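You operate a simulated robot arm through the tools that you are given. There is no shell and no other tool.

The job below is to be done with a simulated robot arm. You get a single attempt, and the scene is never put back.

Task
Open the mat's flap, brush both strips into the dustpan and shut it.
Fine: the brush goes back. Set down upright: hand brush.

It is judged by the outcome, as a careful person would: the job done as asked, and still so three seconds after it is handed in. It fails if anything else is knocked over, pushed out of place, dropped, spilled or broken.

Robot
A 6-joint arm with a two-finger parallel gripper, fixed in place. Base frame: the origin is on the floor under the middle of its stand, x ahead of it, y to its left, z up. Units: m, degrees, N and s.
With the tool pointing down near the work surface it reaches from about 0.16 to 0.84 m from the base axis. Its first joint turns from -166.0 to 166.0 degrees. Payload 3.91 kg.
The tool frame sits at the grasp point between the pads (the TCP): z along the fingers, y along the line on which they close. The tips reach 0.03 m beyond it. Largest opening 0.11 m; finger width 0.02, thickness 0.01; the body of the gripper, 0.048 by 0.112 m, starts 0.055 m behind the TCP.
Orientation is that of the tool frame in the base frame, as a unit quaternion [w, x, y, z]. With the fingers straight down and closing along the base's y, the tool's x points along the base's -x, its y along +y and its z along -z.

Tools
- The arm moves only by the tool apply_moves. Its argument "series" is a list that holds one entry, the list of rows, each a list of 7 numbers: the opening, from 0 (shut) to 1 (fully open), then the shift along the tool's x, y, z in mm, then the turn, a rotation vector about the tool's x, y, z in degrees. In form: [[[grip, x, y, z, wx, wy, wz], ...]]. A call has 1 to 20 rows; each row shifts and turns the commanded pose from where the row before left it, along the tool's axes as they then stand. Each row takes 0.2 s and may step no farther than 0.05 m and 8.6 degrees from the row before; otherwise, or with a gripper value out of range, the whole call is refused. Where a pose cannot be reached the arm comes as near as it can. A force on the tool above 90 N (or 10 N above the force at the start of the call, whichever is more), or a blocked arm, ends the call early, and 0.2 s more pass. The fingers move at their own pace (about 0.108 m/s each) and stop on an object; they squeeze with about 23 N. The grip force told is the motor's: it shows also when the fingers shut on nothing. Time passes only in rows, and 0.2 s behind the last, so rows that do not move let the fingers close. It gives the time, the measured TCP pose, the force on the tool (base axes), the opening and the grip force at its end, in the units of the frame above (readings bear some noise), with the torque about the TCP (base axes, N m) and any sound that the robot's microphone picked up.
- Cameras (640 x 400 px; columns grow to the right, rows downward): "scene" is fixed at [0.2205, 0.4983, 1.3589]; the picture's right is [-0.74, -0.67, 0.00], its down [-0.66, 0.74, -0.11] and it looks along [0.07, -0.08, -0.99] (base axes); focal length 214 px, centre (320, 200). "wrist" rides on the gripper at [0.077, 0.007, -0.114] in the tool frame; the picture's right is [-0.09, 1.00, 0.00], its down [-0.80, -0.07, -0.59] and it looks along [-0.59, -0.05, 0.80] (tool axes); focal length 270 px, centre (320, 200). There is no depth. A picture from a camera that has moved, and an enlarged one, comes with that camera's place and axes in the base frame and with its lens.
- camera(camera): a new picture of that camera. It takes no simulated time.
- move_column(by): slides the trunk up (or, below 0, down) by that many m; the arm rides with it, the base frame stays. It gives what a move gives, with no picture.
- zoom(camera, box): a new picture of the part [left, top, right, bottom] of that camera's present view, enlarged. It takes no simulated time.
- job_done(): hands the job in; it is judged then, once.

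Places have to be worked out from the pictures, the camera data and where the tool is seen. Open the gripper and draw the arm clear of the work before you hand the job in, unless the task says otherwise.

The tools are called after "Request:" as a command line: name --argument value ..., lists and objects as JSON in quotes. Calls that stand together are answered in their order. apply_moves: Moves the arm, as the interface text tells. Its arguments: {"type":"object","properties":{"series":{"type":"array","items":{"type":"array","items":{"type":"array","items":{"type":"number"}}}}},"required":["series"]} The other tools are called the same way: move_column (by) moves the trunk up or down; camera (camera) takes a picture; zoom (camera, box) takes an enlarged picture of a part of a camera's view; job_done () hands the job in.

At the start:

```text
t: 0.0
tcp_pos: [0.2325, 0.371, 1.0878]
tool_rot: [-0.001, 0.0, 1.0, 0.0]
ft_force: [0.1, -0.8, 0.0]
wrist_torque: [-0.01, -0.01, 0.02]
gripper_width: 0.1098
grasp_force: 0.1
trunk travel left (down, up): [-0.4, 0.14]
```

scene: 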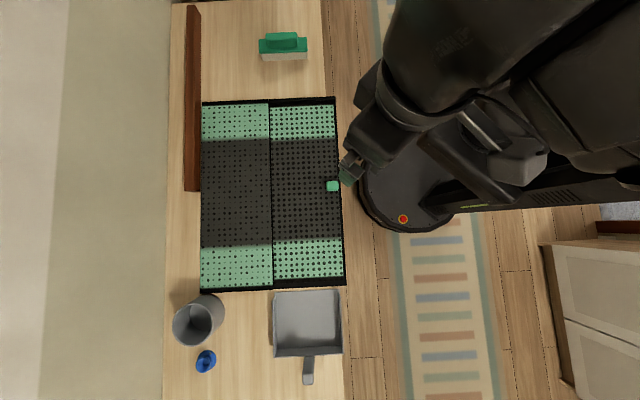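
wrist: 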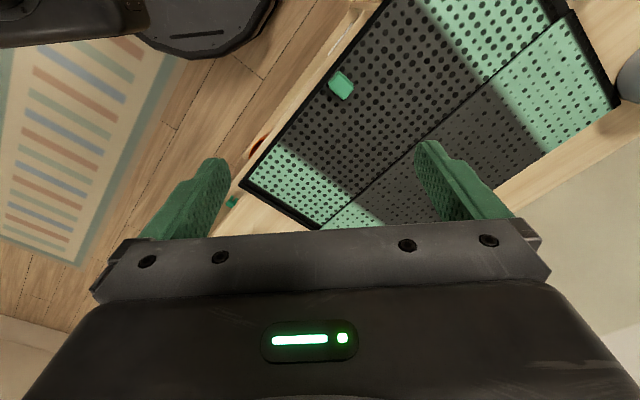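

I start with enlarged views of the scene to understand the mat, flap, brush and dustpan.

Request:
zoom --camera "scene" --box '[160, 80, 360, 205]'

Request:
zoom --camera "scene" --box '[160, 200, 360, 400]'

Request:
zoom --camera "scene" --box '[160, 0, 360, 120]'

Request:
camera --camera "wrist"

```text
3.20 times, centred on (260, 142) of scene
camera zoom: at [0.2205, 0.4983, 1.3589], right [-0.74, -0.67, 0.0], down [-0.66, 0.74, -0.11], along [0.07, -0.08, -0.99], focal length 686 px, centre (512, 384)
```

zoom: 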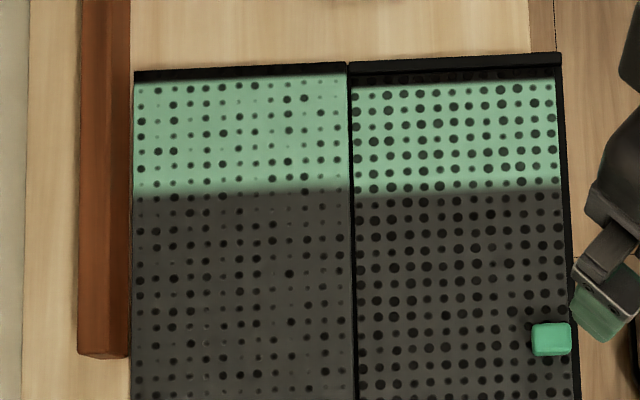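

```text
2.00 times, centred on (260, 300) of scene
camera zoom: at [0.2205, 0.4983, 1.3589], right [-0.74, -0.67, 0.0], down [-0.66, 0.74, -0.11], along [0.07, -0.08, -0.99], focal length 429 px, centre (440, 0)
```

zoom: 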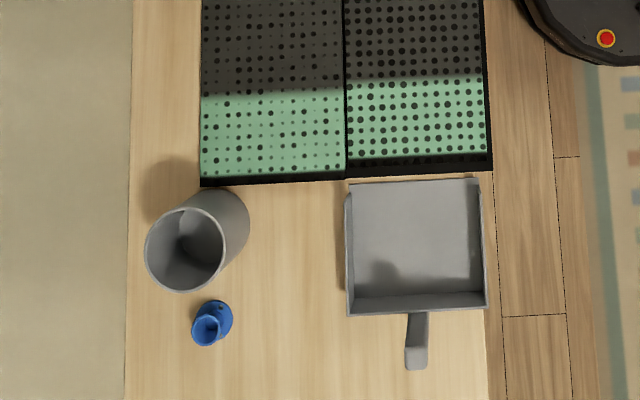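

```text
3.20 times, centred on (260, 60) of scene
camera zoom: at [0.2205, 0.4983, 1.3589], right [-0.74, -0.67, 0.0], down [-0.66, 0.74, -0.11], along [0.07, -0.08, -0.99], focal length 686 px, centre (512, 648)
```

zoom: 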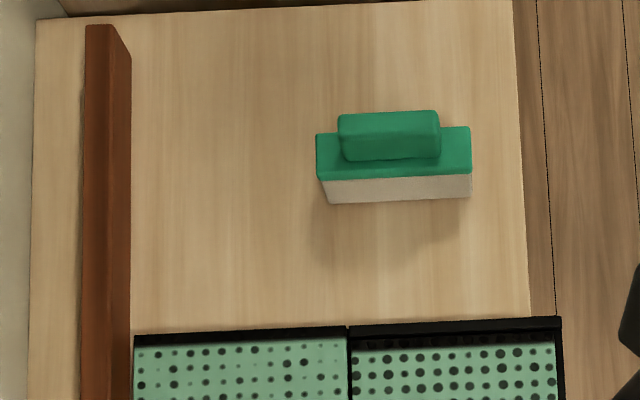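

```text
taken
camera wrist: at [0.1554, 0.3785, 1.2007], right [0.09, 1.0, 0.0], down [0.8, -0.07, 0.59], along [0.59, -0.05, -0.8], focal length 270 px, centre (320, 200)
```

wrist: 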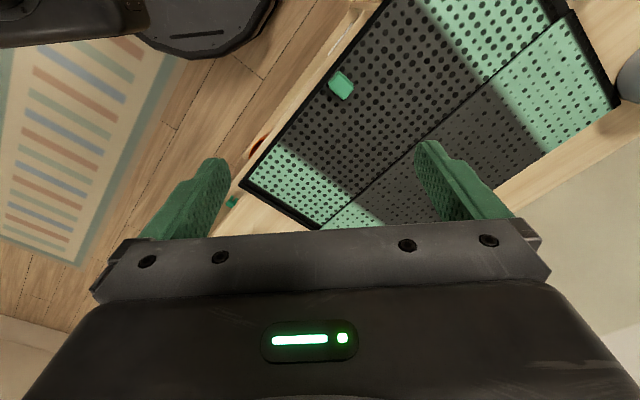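

The tab triangulates to about (0.26, 0.40, 0.78). The table runs at roughly 42° to the base axes, so I turn the tool by 42° to align its closing axis with the table edge and look from there.

Request:
apply_moves --series '[[[1, 0, 0, 0, 0, 0, -8.4], [1, 0, 0, 0, 0, 0, -8.4], [1, 0, 0, 0, 0, 0, -8.4], [1, 0, 0, 0, 0, 0, -8.4], [1, 0, 0, 0, 0, 0, -8.4], [1, 0, 0, 0, 0, 0, 0]]]'

Request:
camera --camera "wrist"

Request:
camera --camera "scene"

```text
t: 1.4
tcp_pos: [0.2327, 0.3703, 1.0877]
tool_rot: [0.001, -0.359, 0.933, 0.0]
ft_force: [-0.4, 0.8, 0.6]
wrist_torque: [0.03, -0.03, -0.01]
gripper_width: 0.1099
grasp_force: 0.1
trunk travel left (down, up): [-0.4, 0.14]
```

```text
taken
camera wrist: at [0.1706, 0.3251, 1.2004], right [-0.6, 0.8, 0.0], down [0.64, 0.48, 0.59], along [0.47, 0.36, -0.8], focal length 270 px, centre (320, 200)
```

wrist: 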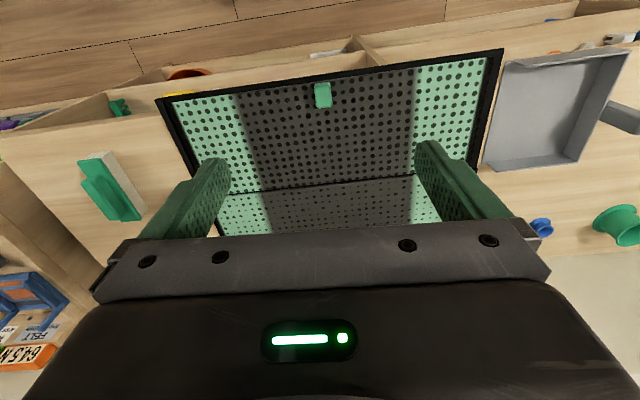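

```text
taken
```

scene: 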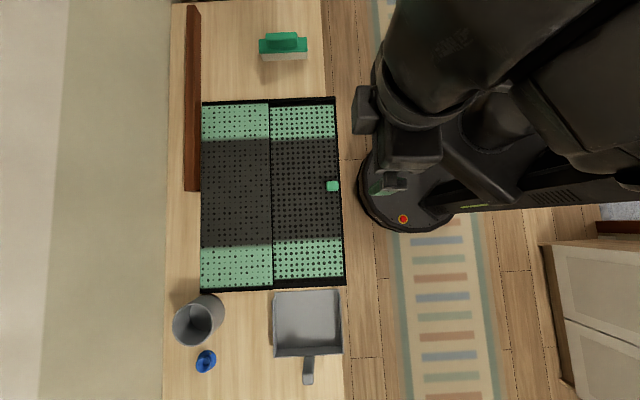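

The wrist picture is upside down (its top is the robot side); the tab is on the near edge of the near panel. I draw back 0.1 m and lower 0.13 m for a closer view of the tab and frame.

Request:
apply_moves --series '[[[1, 25, 0, 32, 0, 0, 0], [1, 25, 0, 32, 0, 0, 0], [1, 25, 0, 32, 0, 0, 0], [1, 25, 0, 32, 0, 0, 0], [1, 0, 0, 0, 0, 0, 0]]]'

Request:
camera --camera "wrist"

Request:
zoom --camera "wrist" --box '[220, 40, 460, 190]'

```text
t: 2.6
tcp_pos: [0.1547, 0.3056, 0.9608]
tool_rot: [0.0, -0.358, 0.934, -0.001]
ft_force: [-0.2, 0.5, 0.3]
wrist_torque: [-0.03, -0.01, 0.02]
gripper_width: 0.11
grasp_force: 0.0
trunk travel left (down, up): [-0.4, 0.14]
```

```text
taken
camera wrist: at [0.0929, 0.2596, 1.0727], right [-0.6, 0.8, 0.0], down [0.64, 0.48, 0.59], along [0.48, 0.36, -0.8], focal length 270 px, centre (320, 200)
```

wrist: 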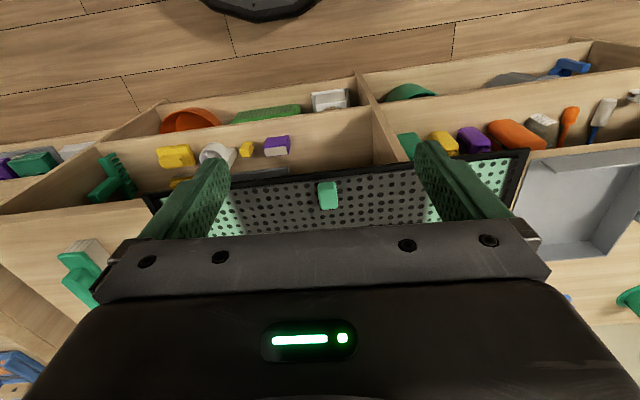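

```text
2.67 times, centred on (340, 115) of wrist
camera zoom: at [0.0929, 0.2596, 1.0727], right [-0.6, 0.8, 0.0], down [0.64, 0.48, 0.59], along [0.48, 0.36, -0.8], focal length 721 px, centre (267, 427)
```

zoom: 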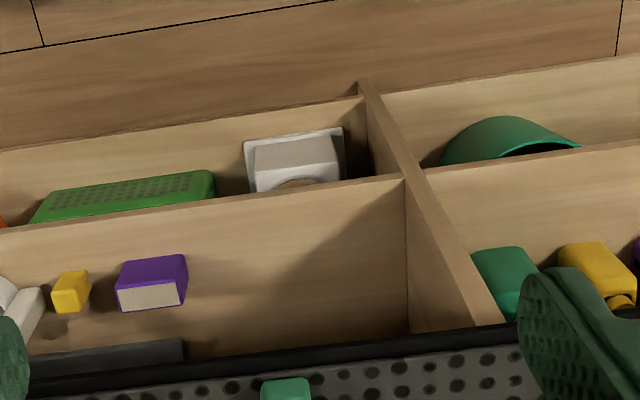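

The tab triangulates at about (0.264, 0.399, 0.768). I zoom in on the tab and the mat's rim to judge sizes and thickness.

Request:
zoom --camera "wrist" --box '[240, 150, 420, 240]'

Request:
zoom --camera "scene" --box '[300, 160, 360, 210]'

Request:
zoom --camera "scene" --box '[190, 240, 360, 390]'

Request:
zoom --camera "scene" --box '[240, 90, 350, 150]'

```text
3.56 times, centred on (330, 195) of wrist
camera zoom: at [0.0929, 0.2596, 1.0727], right [-0.6, 0.8, 0.0], down [0.64, 0.48, 0.59], along [0.48, 0.36, -0.8], focal length 961 px, centre (284, 218)
```

zoom: 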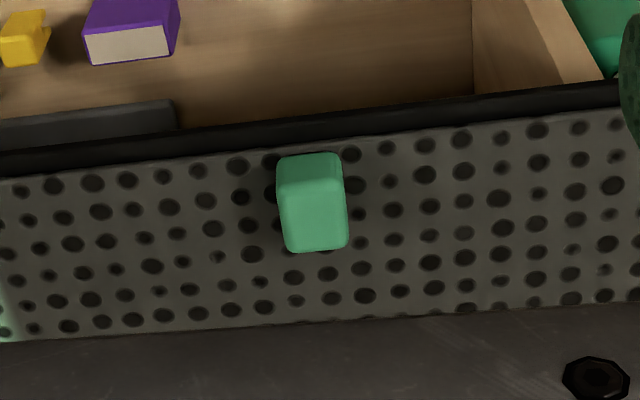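

```text
8.00 times, centred on (330, 185) of scene
camera zoom: at [0.2205, 0.4983, 1.3589], right [-0.74, -0.67, 0.0], down [-0.66, 0.74, -0.11], along [0.07, -0.08, -0.99], focal length 1716 px, centre (240, 320)
```

zoom: 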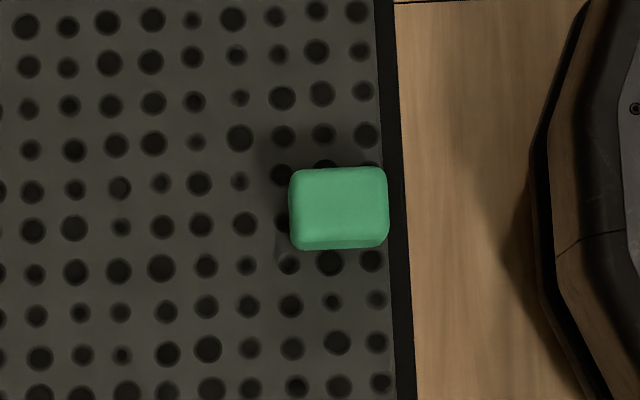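

```text
2.67 times, centred on (275, 315) of scene
camera zoom: at [0.2205, 0.4983, 1.3589], right [-0.74, -0.67, 0.0], down [-0.66, 0.74, -0.11], along [0.07, -0.08, -0.99], focal length 572 px, centre (440, -107)
```

zoom: 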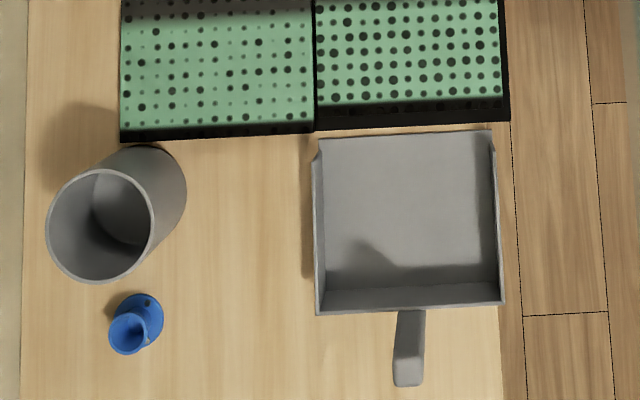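

```text
5.82 times, centred on (295, 120) of scene
camera zoom: at [0.2205, 0.4983, 1.3589], right [-0.74, -0.67, 0.0], down [-0.66, 0.74, -0.11], along [0.07, -0.08, -0.99], focal length 1248 px, centre (466, 666)
```

zoom: 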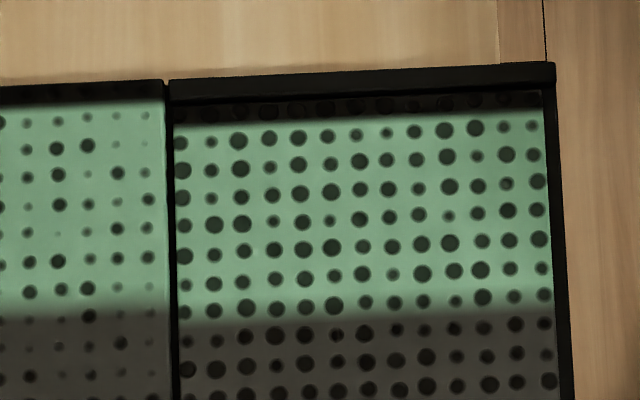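

The tab is about 27 mm wide along the table edge and 33 mm deep; the hinge line lies at about 0.2 m further from the robot. I go above the tab, staying well clear in height, to check alignment.

Request:
apply_moves --series '[[[1, -36, -1, 22, 0, 0, 0], [1, -36, -1, 22, 0, 0, 0], [1, -36, -1, 22, 0, 0, 0], [1, -35, 0, 22, 0, 0, 0], [1, 0, 0, 0, 0, 0, 0]]]'

Request:
camera --camera "wrist"

Request:
camera --camera "scene"

```text
t: 3.8
tcp_pos: [0.2656, 0.3963, 0.8702]
tool_rot: [0.0, -0.359, 0.933, 0.0]
ft_force: [-0.1, -0.8, 0.6]
wrist_torque: [-0.01, 0.02, -0.03]
gripper_width: 0.1099
grasp_force: 0.1
trunk travel left (down, up): [-0.4, 0.14]
```

```text
taken
camera wrist: at [0.2036, 0.3507, 0.9835], right [-0.6, 0.8, 0.0], down [0.64, 0.48, 0.59], along [0.47, 0.36, -0.8], focal length 270 px, centre (320, 200)
```

wrist: 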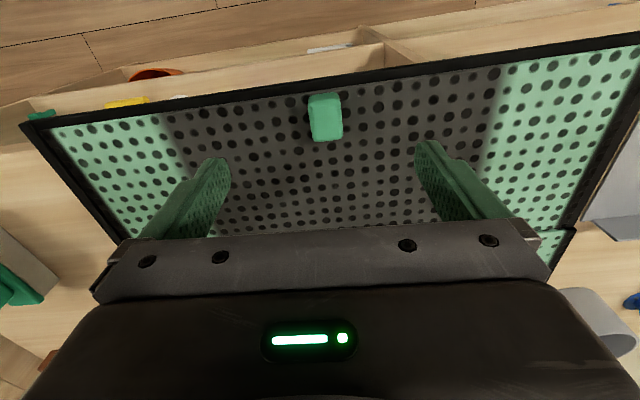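

```text
taken
```

scene: 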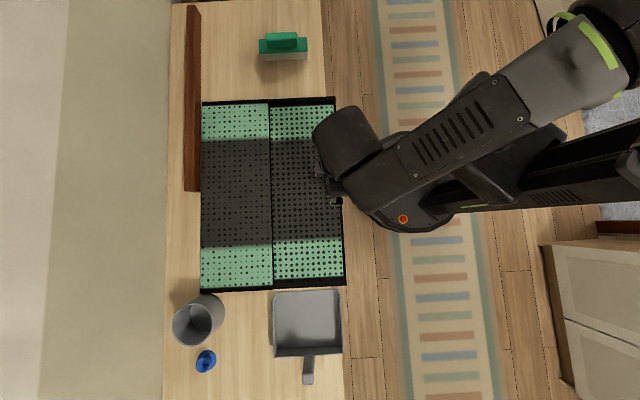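

The mat's edge measures at about 134° in the base frame, 2° off my tool axis, and the tab lies about 4 mm to the tool's +y. I correct that and tilt the tool so the fingers point forward and down, in preparation for following the flap's arc.

Request:
apply_moves --series '[[[1, 2, 4, 0, 0, 0, -2.2], [1, 0, 0, 0, 0, -8.5, 0], [1, 0, 0, 0, 0, -8.5, 0], [1, 0, 0, 0, 0, -8.5, 0], [1, 0, 0, 0, 0, -8.5, 0], [1, 0, 0, 0, 0, 0, 0]]]'

Request:
camera --camera "wrist"

```text
t: 5.2
tcp_pos: [0.2691, 0.4028, 0.8756]
tool_rot: [0.248, -0.36, 0.895, 0.09]
ft_force: [0.1, 0.9, -0.2]
wrist_torque: [0.0, 0.04, 0.0]
gripper_width: 0.1099
grasp_force: 0.1
out of reach, approached as far as the arm can: row 5
trunk travel left (down, up): [-0.4, 0.14]
```

```text
taken
camera wrist: at [0.1734, 0.3241, 0.9335], right [-0.63, 0.77, 0.03], down [0.32, 0.23, 0.92], along [0.71, 0.59, -0.39], focal length 270 px, centre (320, 200)
```

wrist: 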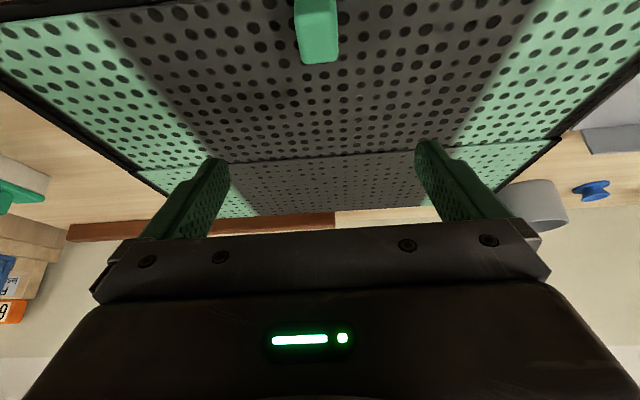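

The arm cannot tilt fully here, so I return to a tilt of about −8.5° and descend 70 mm over the tab, still above it.

Request:
apply_moves --series '[[[1, 0, 0, 0, 0, 8.5, 0], [1, 0, 0, 0, 0, 8.5, 0], [1, 0, 0, 0, 0, 8.5, 0], [1, 0, 0, 0, 0, 0, 0], [1, 4.4, 0, 29.7, 0, 0, 0], [1, 4.4, 0, 29.7, 0, 0, 0], [1, 0, 0, 0, 0, 0, 0]]]'

Request:
camera --camera "wrist"

Request:
zoom --camera "wrist" --box '[200, 50, 460, 240]'

```text
t: 6.8
tcp_pos: [0.2716, 0.3994, 0.8189]
tool_rot: [0.045, -0.372, 0.927, 0.009]
ft_force: [-0.3, -0.4, 0.5]
wrist_torque: [0.0, 0.0, 0.0]
gripper_width: 0.1098
grasp_force: 0.1
out of reach, approached as far as the arm can: row 1
trunk travel left (down, up): [-0.4, 0.14]
```

```text
taken
camera wrist: at [0.2024, 0.3467, 0.9238], right [-0.62, 0.78, -0.01], down [0.58, 0.47, 0.66], along [0.52, 0.41, -0.75], focal length 270 px, centre (320, 200)
```

wrist: 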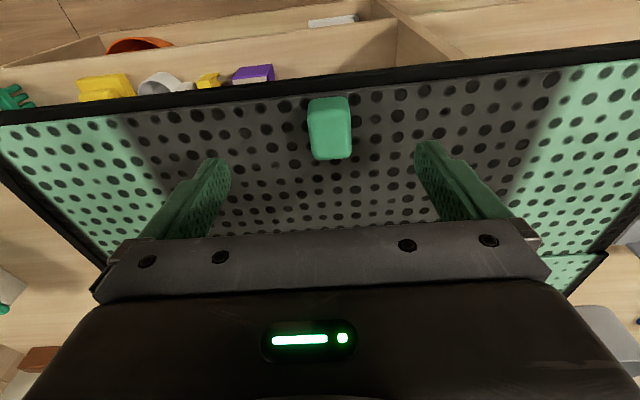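

```text
2.11 times, centred on (330, 145) of wrist
camera zoom: at [0.2024, 0.3467, 0.9238], right [-0.62, 0.78, -0.01], down [0.58, 0.47, 0.66], along [0.52, 0.41, -0.75], focal length 569 px, centre (299, 316)
```

zoom: 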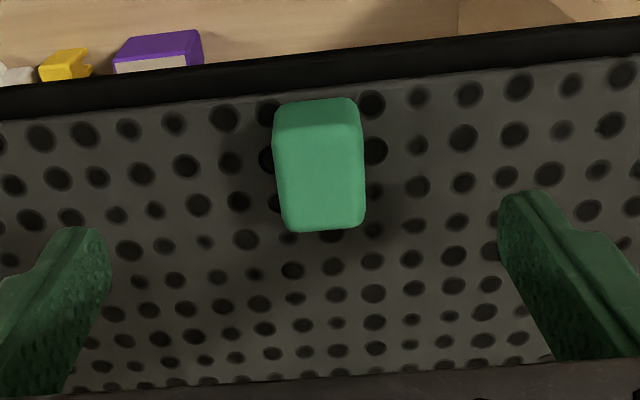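

The near face of the tab is visible: it stands about 25 mm tall with its top near z≈0.77, so the flap's surface is near 0.745. I shift 6 mm in +y, 6 mm back, and descend to TCP z≈0.785 with the fingers straddling the tab.

Request:
apply_moves --series '[[[1, 3, 3, 0, 0, 0, 0], [1, 3, 3, 0, 0, 0, 0], [1, 1, 0, 11, 0, 0, 0], [1, 1, 0, 11, 0, 0, 0], [1, 1, 0, 11.5, 0, 0, 0], [1, 0, 0, 0, 0, 0, 0]]]'

Request:
zoom --camera "wrist" --box '[200, 80, 460, 240]'

```text
t: 8.2
tcp_pos: [0.2648, 0.399, 0.7838]
tool_rot: [0.045, -0.371, 0.928, 0.009]
ft_force: [-0.4, -0.1, 7.7]
wrist_torque: [0.31, 0.4, 0.12]
gripper_width: 0.1101
grasp_force: 0.1
trunk travel left (down, up): [-0.4, 0.14]
```

```text
2.46 times, centred on (330, 160) of wrist
camera zoom: at [0.1948, 0.346, 0.8891], right [-0.62, 0.78, -0.01], down [0.58, 0.47, 0.67], along [0.52, 0.41, -0.75], focal length 665 px, centre (295, 298)
```

zoom: 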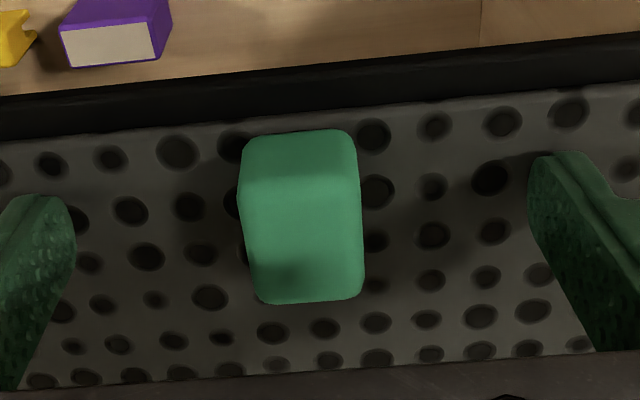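

Contact force of 7.7 N shows the fingertips just touching the flap at z≈0.754, and the tab is centred between the fingers. I rise 2.5 mm and close on it.

Request:
apply_moves --series '[[[1, 0, 0, -2.5, 0, 0, 0], [0, 0, 0, 0, 0, 0, 0], [0, 0, 0, 0, 0, 0, 0], [0, 0, 0, 0, 0, 0, 0], [0, 0, 0, 0, 0, 0, 0], [0, 0, 0, 0, 0, 0, 0]]]'

Request:
zoom --camera "wrist" --box '[200, 80, 460, 240]'

```text
t: 9.6
tcp_pos: [0.264, 0.3995, 0.7855]
tool_rot: [0.044, -0.371, 0.927, 0.008]
ft_force: [-1.4, 2.4, -0.2]
wrist_torque: [0.37, 0.4, 0.57]
gripper_width: 0.026
grasp_force: 23.2
trunk travel left (down, up): [-0.4, 0.14]
```

```text
2.46 times, centred on (330, 160) of wrist
camera zoom: at [0.1949, 0.3468, 0.8916], right [-0.62, 0.78, -0.01], down [0.58, 0.47, 0.66], along [0.52, 0.41, -0.75], focal length 665 px, centre (295, 298)
```

zoom: 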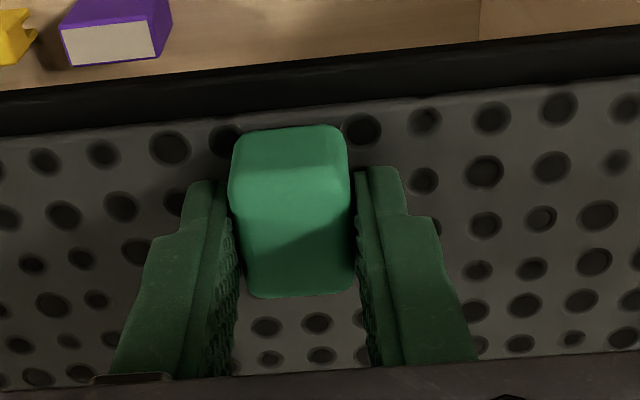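

The tab is held (26 mm wide). I follow the hinge arc (hinge about 0.175 m further along u) for the first 18° and check the forces.

Request:
apply_moves --series '[[[0, -6.2, 0, -17.6, 0, 6, 0], [0, -6.2, 0, -17.6, 0, 6, 0], [0, -6.2, 0, -17.6, 0, 6, 0], [0, 0, 0, 0, 0, 0, 0]]]'

Request:
camera --camera "wrist"

Request:
camera --camera "scene"

```text
t: 10.6
tcp_pos: [0.2783, 0.4146, 0.8407]
tool_rot: [-0.101, -0.368, 0.923, -0.05]
ft_force: [0.7, -1.4, 0.2]
wrist_torque: [-0.07, 0.69, 0.46]
gripper_width: 0.0261
grasp_force: 23.3
trunk travel left (down, up): [-0.4, 0.14]
```

```text
taken
camera wrist: at [0.2363, 0.3879, 0.9666], right [-0.62, 0.78, -0.04], down [0.71, 0.58, 0.4], along [0.33, 0.22, -0.92], focal length 270 px, centre (320, 200)
```

wrist: 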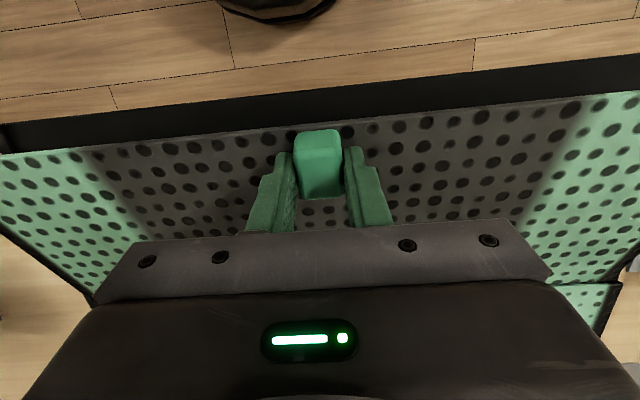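

```text
taken
```

scene: 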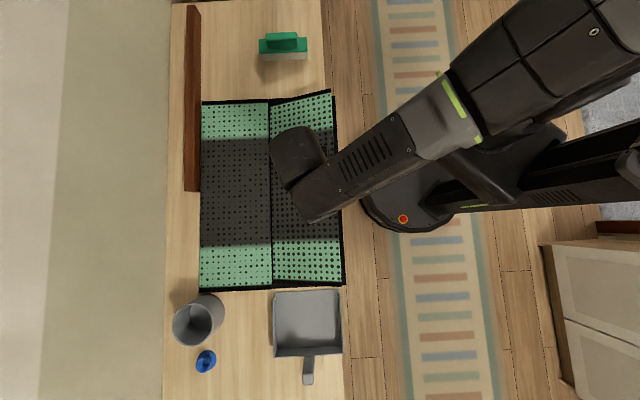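

The flap lifts with hardly any force, hinged at the centre line. I continue along the arc by another 30°.

Request:
apply_moves --series '[[[0, -6.2, 0, -17.6, 0, 6, 0], [0, -6.2, 0, -17.6, 0, 6, 0], [0, -6.2, 0, -17.6, 0, 6, 0], [0, -6.2, 0, -17.6, 0, 6, 0], [0, -6.2, 0, -17.6, 0, 6, 0], [0, 0, 0, 0, 0, 0, 0]]]'

Request:
camera --camera "wrist"

Request:
camera --camera "scene"

```text
t: 12.0
tcp_pos: [0.322, 0.4597, 0.9046]
tool_rot: [-0.337, -0.343, 0.865, -0.144]
ft_force: [-7.6, 1.5, 2.4]
wrist_torque: [0.26, 0.6, 0.18]
gripper_width: 0.0257
grasp_force: 23.1
trunk travel left (down, up): [-0.4, 0.14]
```

```text
taken
camera wrist: at [0.3317, 0.4828, 1.0404], right [-0.64, 0.76, -0.08], down [0.77, 0.63, -0.11], along [-0.04, -0.13, -0.99], focal length 270 px, centre (320, 200)
```

wrist: 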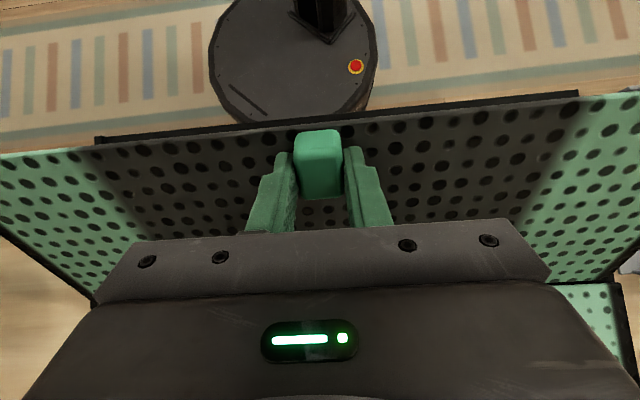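

```text
taken
```

scene: 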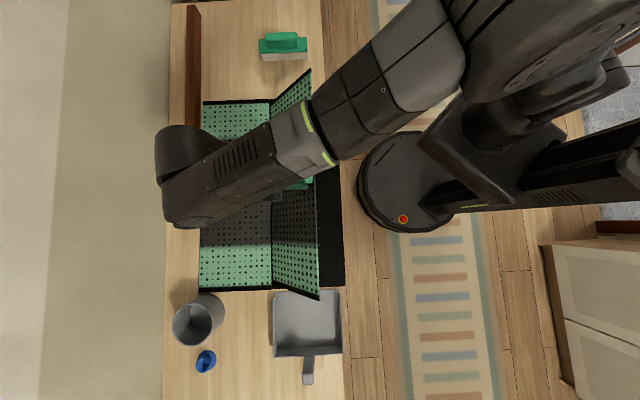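

Force is small and the path matches the predicted hinge (u≈0.643, z≈0.75). I go on to about 72° of flap angle, letting the pads pivot on the tab so the wrist does not tilt too far.

Request:
apply_moves --series '[[[0, -5.5, 0, -18, 0, 2, 0], [0, -5.5, 0, -18, 0, 2, 0], [0, -7.9, 0, -17.2, 0, 1, 0], [0, -7.9, 0, -17.2, 0, 1, 0], [0, 0, 0, 0, 0, 0, 0]]]'

Request:
camera --camera "wrist"

Request:
camera --camera "scene"

```text
t: 13.2
tcp_pos: [0.3265, 0.4541, 0.8923]
tool_rot: [-0.378, -0.335, 0.849, -0.159]
ft_force: [-38.4, 5.0, 28.3]
wrist_torque: [0.06, 0.77, 0.52]
gripper_width: 0.0266
grasp_force: 23.2
out of reach, approached as far as the arm can: row 2, 3, 4
trunk travel left (down, up): [-0.4, 0.14]
```

```text
taken
camera wrist: at [0.3451, 0.4846, 1.024], right [-0.64, 0.76, -0.08], down [0.76, 0.62, -0.2], along [-0.1, -0.19, -0.98], focal length 270 px, centre (320, 200)
```

wrist: 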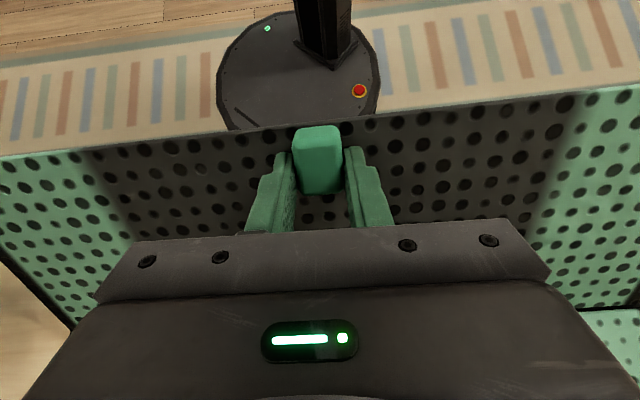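

```text
taken
```

scene: 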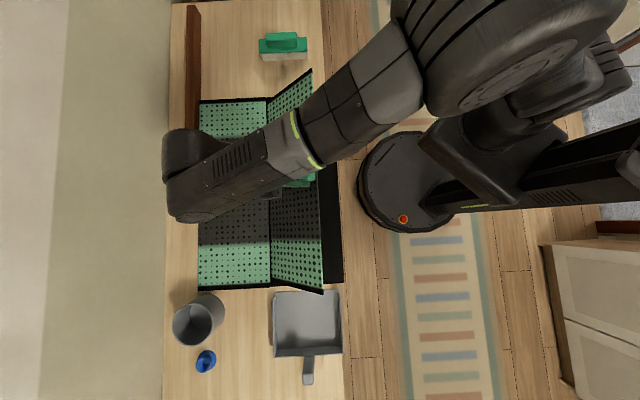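

The wrist has reached a joint limit with the large tilt, and pushing force has built up (24 N toward the hinge). I back off at once: raise slightly along the arc and reduce the tilt by 8°.

Request:
apply_moves --series '[[[0, 4.2, 0, -8.4, 0, -4, 0], [0, 4.2, 0, -8.4, 0, -4, 0], [0, 0, 0, 0, 0, 0, 0]]]'

Request:
camera --camera "wrist"

Request:
camera --camera "scene"

```text
t: 14.0
tcp_pos: [0.3371, 0.4593, 0.9069]
tool_rot: [-0.32, -0.345, 0.871, -0.137]
ft_force: [-0.1, 1.2, -6.0]
wrist_torque: [-0.11, 0.47, 0.01]
gripper_width: 0.0259
grasp_force: 23.4
trunk travel left (down, up): [-0.4, 0.14]
```

```text
taken
camera wrist: at [0.342, 0.4785, 1.0418], right [-0.64, 0.77, -0.08], down [0.77, 0.63, -0.07], along [-0.01, -0.1, -0.99], focal length 270 px, centre (320, 200)
```

wrist: 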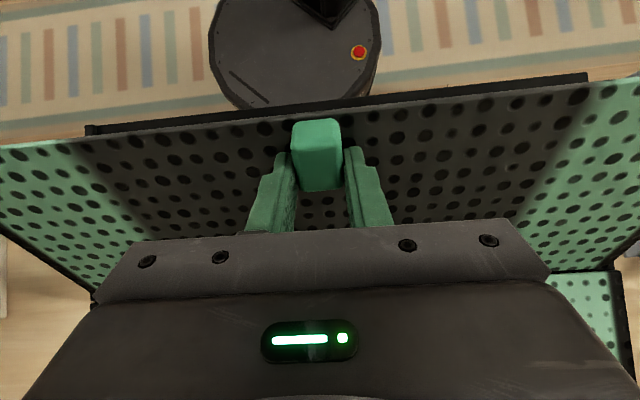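

```text
taken
```

scene: 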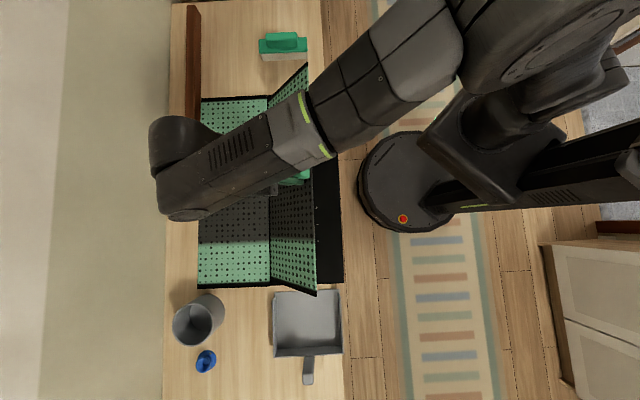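

The force is gone, but the mat appears to have slid about 8–10 mm along −v because the arm strayed sideways. I shift back +8 mm along the tool's y while holding the tab, then compare the mat's corner with the first picture.

Request:
apply_moves --series '[[[0, 0, 4, 0, 0, 0, 0], [0, 0, 4, 0, 0, 0, 0], [0, 0, 0, 0, 0, 0, 0]]]'

Request:
zoom --camera "scene" --box '[190, 240, 360, 390]'

Request:
zoom --camera "scene" --box '[160, 80, 360, 205]'

```text
t: 14.8
tcp_pos: [0.3312, 0.4638, 0.9072]
tool_rot: [-0.322, -0.344, 0.871, -0.136]
ft_force: [0.4, 0.3, -6.8]
wrist_torque: [-0.11, 0.43, -0.16]
gripper_width: 0.0258
grasp_force: 23.1
trunk travel left (down, up): [-0.4, 0.14]
```

```text
2.67 times, centred on (275, 315) of scene
camera zoom: at [0.2205, 0.4983, 1.3589], right [-0.74, -0.67, 0.0], down [-0.66, 0.74, -0.11], along [0.07, -0.08, -0.99], focal length 572 px, centre (440, -107)
```

zoom: 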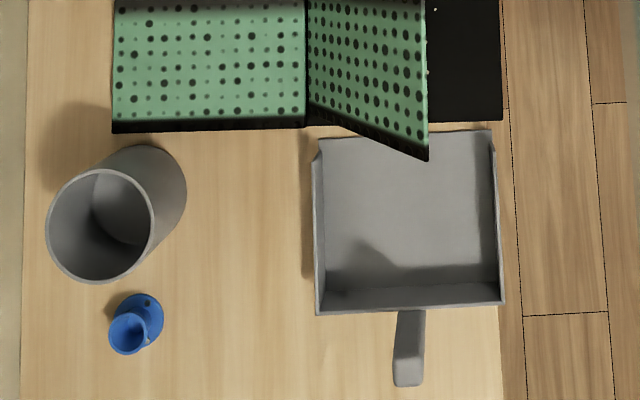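

```text
3.20 times, centred on (260, 142) of scene
camera zoom: at [0.2205, 0.4983, 1.3589], right [-0.74, -0.67, 0.0], down [-0.66, 0.74, -0.11], along [0.07, -0.08, -0.99], focal length 686 px, centre (512, 384)
```

zoom: 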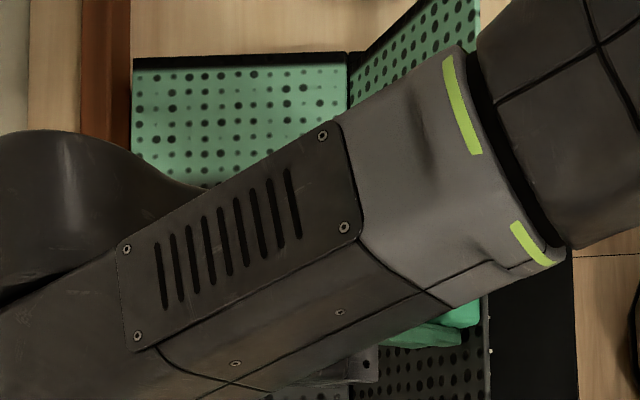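

Now the TCP's v is back where I gripped. The wrist limit comes from the tilt, so I continue the arc while untilting the tool, letting the tab pivot in the pads, in small checked steps.

Request:
apply_moves --series '[[[0, -3, 0, -15.8, 0, -3, 0], [0, -3, 0, -15.8, 0, -3, 0], [0, 0, 0, 0, 0, 0, 0]]]'

Request:
camera --camera "wrist"

Request:
camera --camera "scene"

```text
t: 15.6
tcp_pos: [0.3493, 0.482, 0.9281]
tool_rot: [-0.275, -0.352, 0.887, -0.119]
ft_force: [-2.3, -1.3, -6.7]
wrist_torque: [-0.31, 0.76, 0.28]
gripper_width: 0.0259
grasp_force: 23.1
trunk travel left (down, up): [-0.4, 0.14]
```

```text
taken
camera wrist: at [0.3432, 0.4905, 1.0639], right [-0.63, 0.77, -0.07], down [0.77, 0.64, 0.03], along [0.07, -0.03, -1.0], focal length 270 px, centre (320, 200)
```

wrist: 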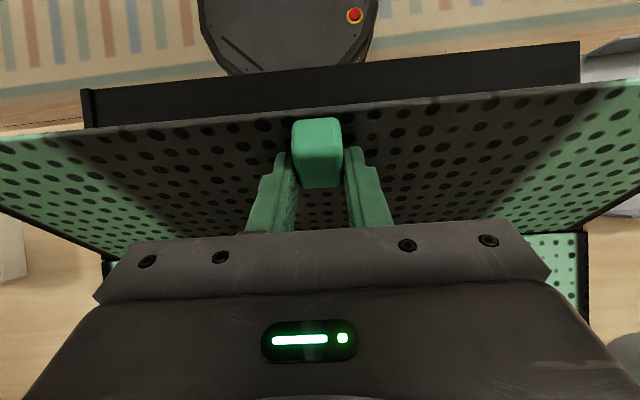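

```text
taken
```

scene: 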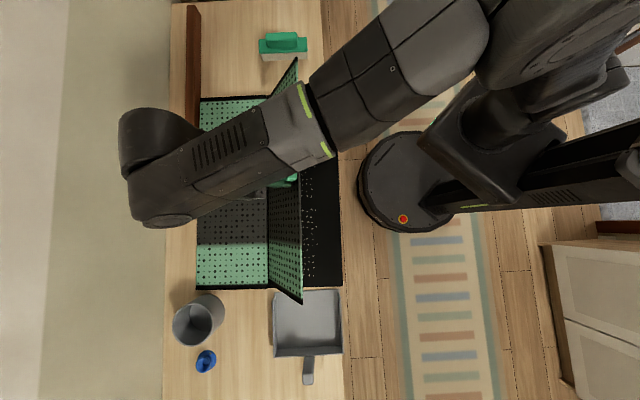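

A strip of specks is now visible in the black tray under the flap. Forces stay small, so I proceed to about 80° of flap angle while untilting.

Request:
apply_moves --series '[[[0, -7.2, 0, -11.4, 0, -2.5, 0], [0, -7.2, 0, -11.4, 0, -2.5, 0], [0, -9.9, 0, -9.8, 0, -2.5, 0], [0, -9.9, 0, -9.8, 0, -2.5, 0], [0, 0, 0, 0, 0, 0, 0]]]'

Request:
camera --camera "wrist"

Request:
camera --camera "scene"

```text
t: 16.8
tcp_pos: [0.385, 0.5183, 0.9468]
tool_rot: [-0.196, -0.361, 0.908, -0.088]
ft_force: [-1.7, -1.9, -6.8]
wrist_torque: [-0.31, 0.47, 0.08]
gripper_width: 0.0259
grasp_force: 23.2
trunk travel left (down, up): [-0.4, 0.14]
```

```text
taken
camera wrist: at [0.3618, 0.51, 1.0808], right [-0.63, 0.78, -0.05], down [0.75, 0.62, 0.21], along [0.19, 0.09, -0.98], focal length 270 px, centre (320, 200)
```

wrist: 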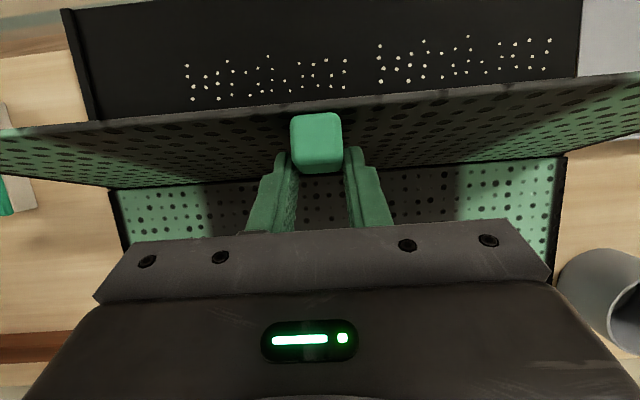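

```text
taken
```

scene: 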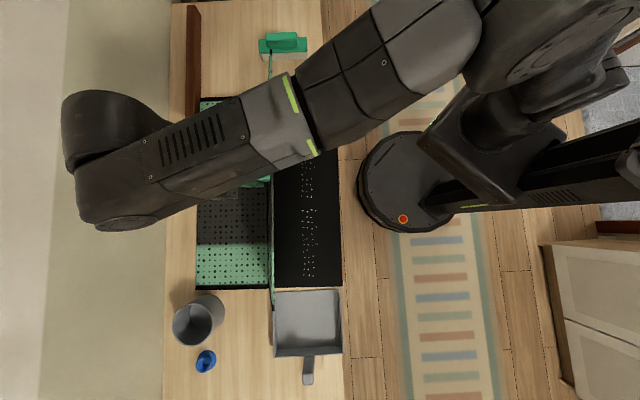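

Two strips of specks lie in the tray in one column along v, leading straight to the dustpan, and the tray's pan-side end looks open. The flap is near 80°; I carry it past vertical to about 100° and watch the force for a stop.

Request:
apply_moves --series '[[[0, -13.6, 0, -6, 0, -1.75, 0], [0, -13.6, 0, -6, 0, -1.75, 0], [0, -14.9, 0, -2.9, 0, -0.5, 0], [0, 0, 0, 0, 0, 0, 0]]]'

Request:
camera --camera "wrist"

Request:
camera --camera "scene"

```text
t: 17.8
tcp_pos: [0.4184, 0.5475, 0.9446]
tool_rot: [-0.165, -0.363, 0.914, -0.075]
ft_force: [-3.7, -1.8, -6.2]
wrist_torque: [-0.01, 0.51, 0.34]
gripper_width: 0.0256
grasp_force: 22.9
trunk travel left (down, up): [-0.4, 0.14]
```

```text
taken
camera wrist: at [0.3889, 0.5337, 1.0771], right [-0.63, 0.78, -0.05], down [0.74, 0.61, 0.27], along [0.24, 0.13, -0.96], focal length 270 px, centre (320, 200)
```

wrist: 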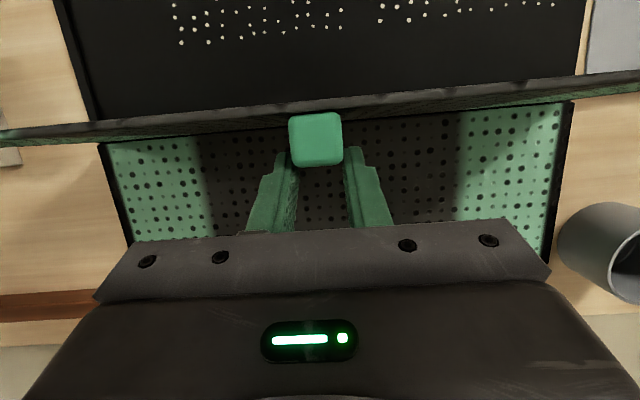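

```text
taken
```

scene: 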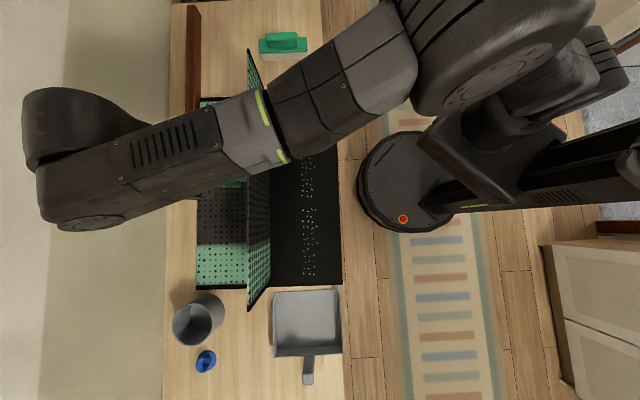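

The flap is past vertical at about 95°, with small forces. I continue gently to about 105° and check for a stop.

Request:
apply_moves --series '[[[0, -15.6, 0, -2.4, 0, 0, 0], [0, -15.7, 0, -0.2, 0, 0.75, 0], [0, 0, 0, 0, 0, 0, 0]]]'

Request:
camera --camera "wrist"

Request:
camera --camera "scene"

```text
t: 18.6
tcp_pos: [0.4407, 0.5678, 0.9356]
tool_rot: [-0.169, -0.361, 0.914, -0.076]
ft_force: [-0.6, -2.7, -1.6]
wrist_torque: [0.18, 0.47, -0.06]
gripper_width: 0.0255
grasp_force: 22.9
trunk travel left (down, up): [-0.4, 0.14]
```

```text
taken
camera wrist: at [0.4124, 0.5554, 1.0686], right [-0.63, 0.78, -0.05], down [0.74, 0.62, 0.26], along [0.23, 0.13, -0.96], focal length 270 px, centre (320, 200)
```

wrist: 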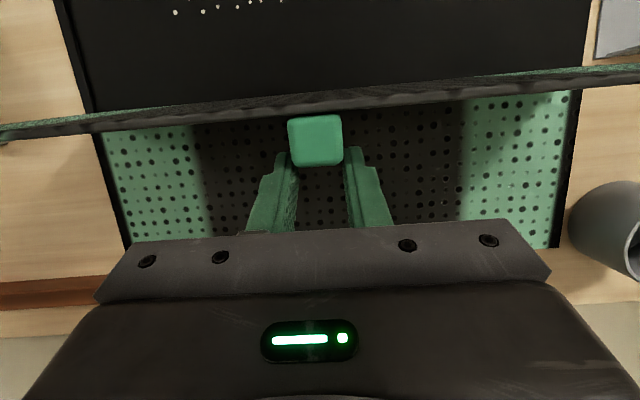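

```text
taken
```

scene: 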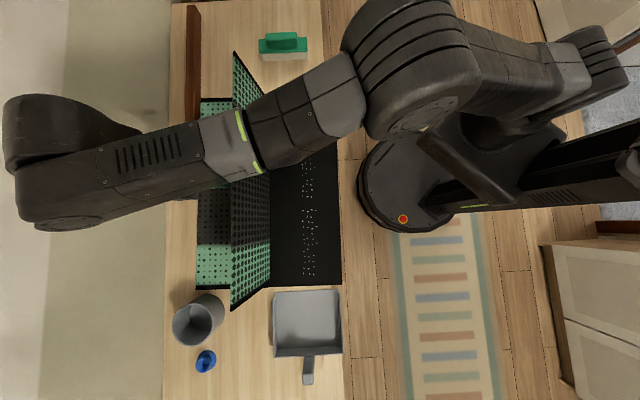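

No stop felt yet at about 104°. I go on to about 118°, adding some tilt so the fingers stay clear of the flap's edge.

Request:
apply_moves --series '[[[0, -15.6, 0, -0.8, 0, 0.5, 0], [0, -13.1, 0, 1.5, 0, 2.5, 0], [0, -13.1, 0, 1.5, 0, 2.5, 0], [0, 0, 0, 0, 0, 0, 0]]]'

Request:
camera --camera "wrist"

Request:
camera --camera "scene"

```text
t: 19.6
tcp_pos: [0.4368, 0.5598, 0.9132]
tool_rot: [-0.2, -0.361, 0.906, -0.089]
ft_force: [-1.1, 16.8, 40.7]
wrist_torque: [-0.08, 0.55, -0.21]
gripper_width: 0.0259
grasp_force: 23.4
out of reach, approached as far as the arm can: row 1, 2, 3
trunk travel left (down, up): [-0.4, 0.14]
```

```text
taken
camera wrist: at [0.4151, 0.5527, 1.0493], right [-0.63, 0.78, -0.05], down [0.75, 0.63, 0.2], along [0.19, 0.08, -0.98], focal length 270 px, centre (320, 200)
```

wrist: 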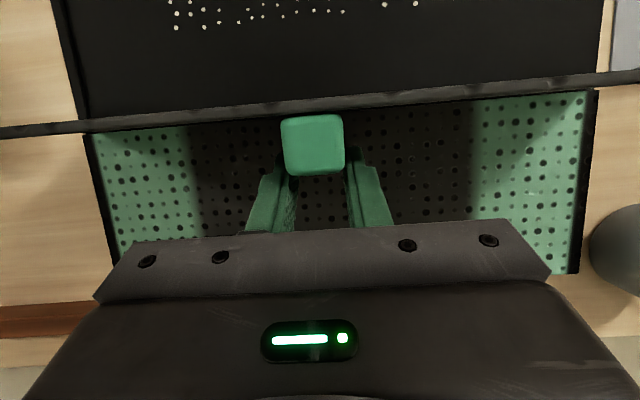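

```text
taken
```

scene: 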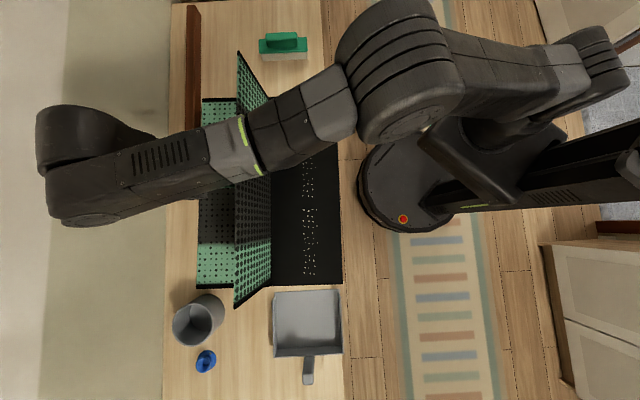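

The arm reached its limit again and pressed down 40 N; I relieve that immediately by rising back onto the arc with less tilt, the flap staying at about 103°.

Request:
apply_moves --series '[[[0, 2.6, 1.5, -12, 0, -4, 0], [0, 2.6, 1.5, -12, 0, -4, 0], [0, 0, 0, 0, 0, 0, 0]]]'

Request:
camera --camera "wrist"

Request:
zoom --camera "scene" --box '[170, 40, 350, 320]'

```text
t: 20.4
tcp_pos: [0.4424, 0.5646, 0.934]
tool_rot: [-0.151, -0.365, 0.916, -0.07]
ft_force: [-1.0, -3.4, -5.8]
wrist_torque: [-0.36, -0.07, -0.2]
gripper_width: 0.0257
grasp_force: 23.1
trunk travel left (down, up): [-0.4, 0.14]
```

```text
taken
camera wrist: at [0.4101, 0.5483, 1.0659], right [-0.63, 0.78, -0.05], down [0.73, 0.61, 0.3], along [0.26, 0.15, -0.95], focal length 270 px, centre (320, 200)
```

wrist: 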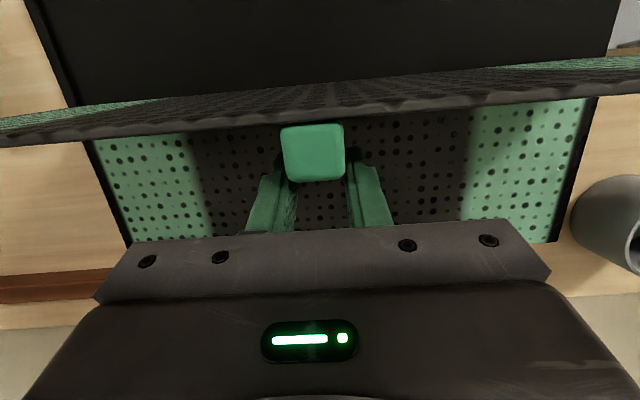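

```text
1.43 times, centred on (260, 180) of scene
camera zoom: at [0.2205, 0.4983, 1.3589], right [-0.74, -0.67, 0.0], down [-0.66, 0.74, -0.11], along [0.07, -0.08, -0.99], focal length 306 px, centre (406, 229)
```

zoom: 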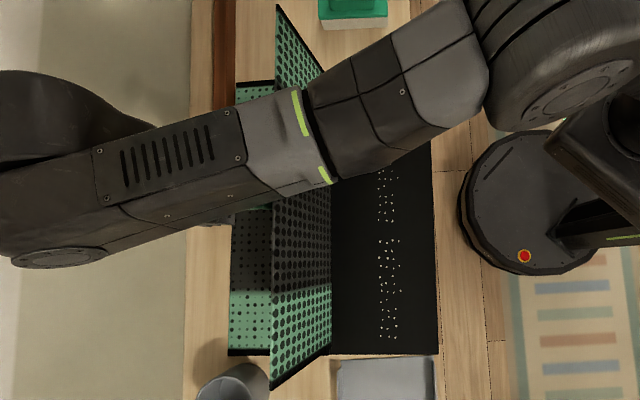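

The force is relieved; the flap leans about 10° past vertical and the fingers lie on its far side, so they will support it. I loosen the grip slightly (to about 40 mm) to see whether the flap stays or leans on the fingers.

Request:
apply_moves --series '[[[0.36, 0, 0, 0, 0, 0, 0], [0.36, 0, 0, 0, 0, 0, 0], [0.36, 0, 0, 0, 0, 0, 0]]]'

Request:
camera --camera "wrist"

Request:
zoom --camera "scene" --box '[170, 40, 350, 320]'

```text
t: 21.2
tcp_pos: [0.4414, 0.5645, 0.9346]
tool_rot: [-0.151, -0.365, 0.916, -0.07]
ft_force: [0.3, 0.1, -0.3]
wrist_torque: [0.0, -0.03, 0.03]
gripper_width: 0.0399
grasp_force: 0.0
trunk travel left (down, up): [-0.4, 0.14]
```

```text
taken
camera wrist: at [0.4098, 0.5483, 1.0669], right [-0.63, 0.78, -0.05], down [0.73, 0.61, 0.3], along [0.26, 0.15, -0.95], focal length 270 px, centre (320, 200)
```

wrist: 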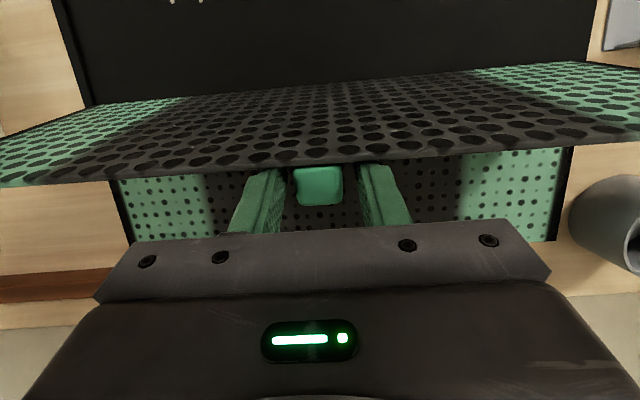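

```text
1.43 times, centred on (260, 180) of scene
camera zoom: at [0.2205, 0.4983, 1.3589], right [-0.74, -0.67, 0.0], down [-0.66, 0.74, -0.11], along [0.07, -0.08, -0.99], focal length 306 px, centre (406, 229)
```

zoom: 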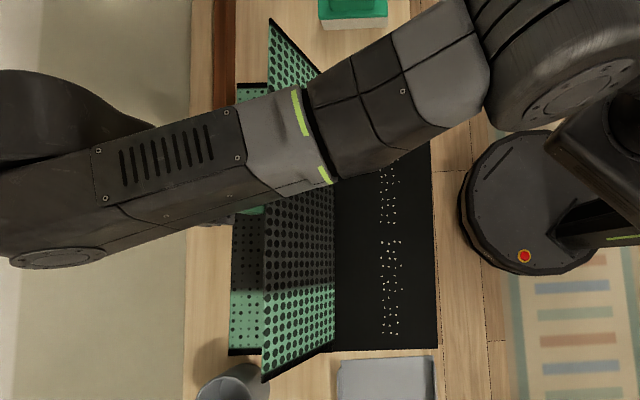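

The flap leaned a little further (about 110°) and the tool shows no load, so it may be resting at its own stop. I move the fingers 8 mm onward to see whether the flap follows.

Request:
apply_moves --series '[[[0.45, -4, 0, 0, 0, 0, 0], [0.45, -4, 0, 0, 0, 0, 0], [0.45, 0, 0, 0, 0, 0, 0]]]'

Request:
camera --camera "wrist"

Request:
zoom --camera "scene" --box '[170, 40, 350, 320]'

```text
t: 22.0
tcp_pos: [0.4471, 0.5696, 0.9316]
tool_rot: [-0.15, -0.364, 0.917, -0.069]
ft_force: [0.6, 0.4, 2.4]
wrist_torque: [-0.02, -0.01, 0.03]
gripper_width: 0.0494
grasp_force: 0.2
trunk travel left (down, up): [-0.4, 0.14]
```

```text
taken
camera wrist: at [0.415, 0.5532, 1.0633], right [-0.63, 0.78, -0.05], down [0.73, 0.61, 0.3], along [0.26, 0.15, -0.95], focal length 270 px, centre (320, 200)
```

wrist: 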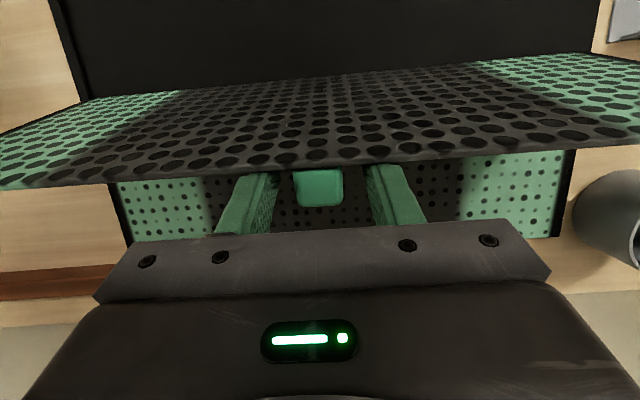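

```text
1.43 times, centred on (260, 180) of scene
camera zoom: at [0.2205, 0.4983, 1.3589], right [-0.74, -0.67, 0.0], down [-0.66, 0.74, -0.11], along [0.07, -0.08, -0.99], focal length 306 px, centre (406, 229)
```

zoom: 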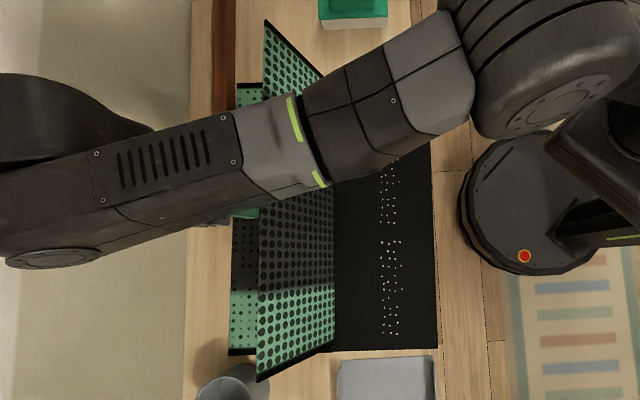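

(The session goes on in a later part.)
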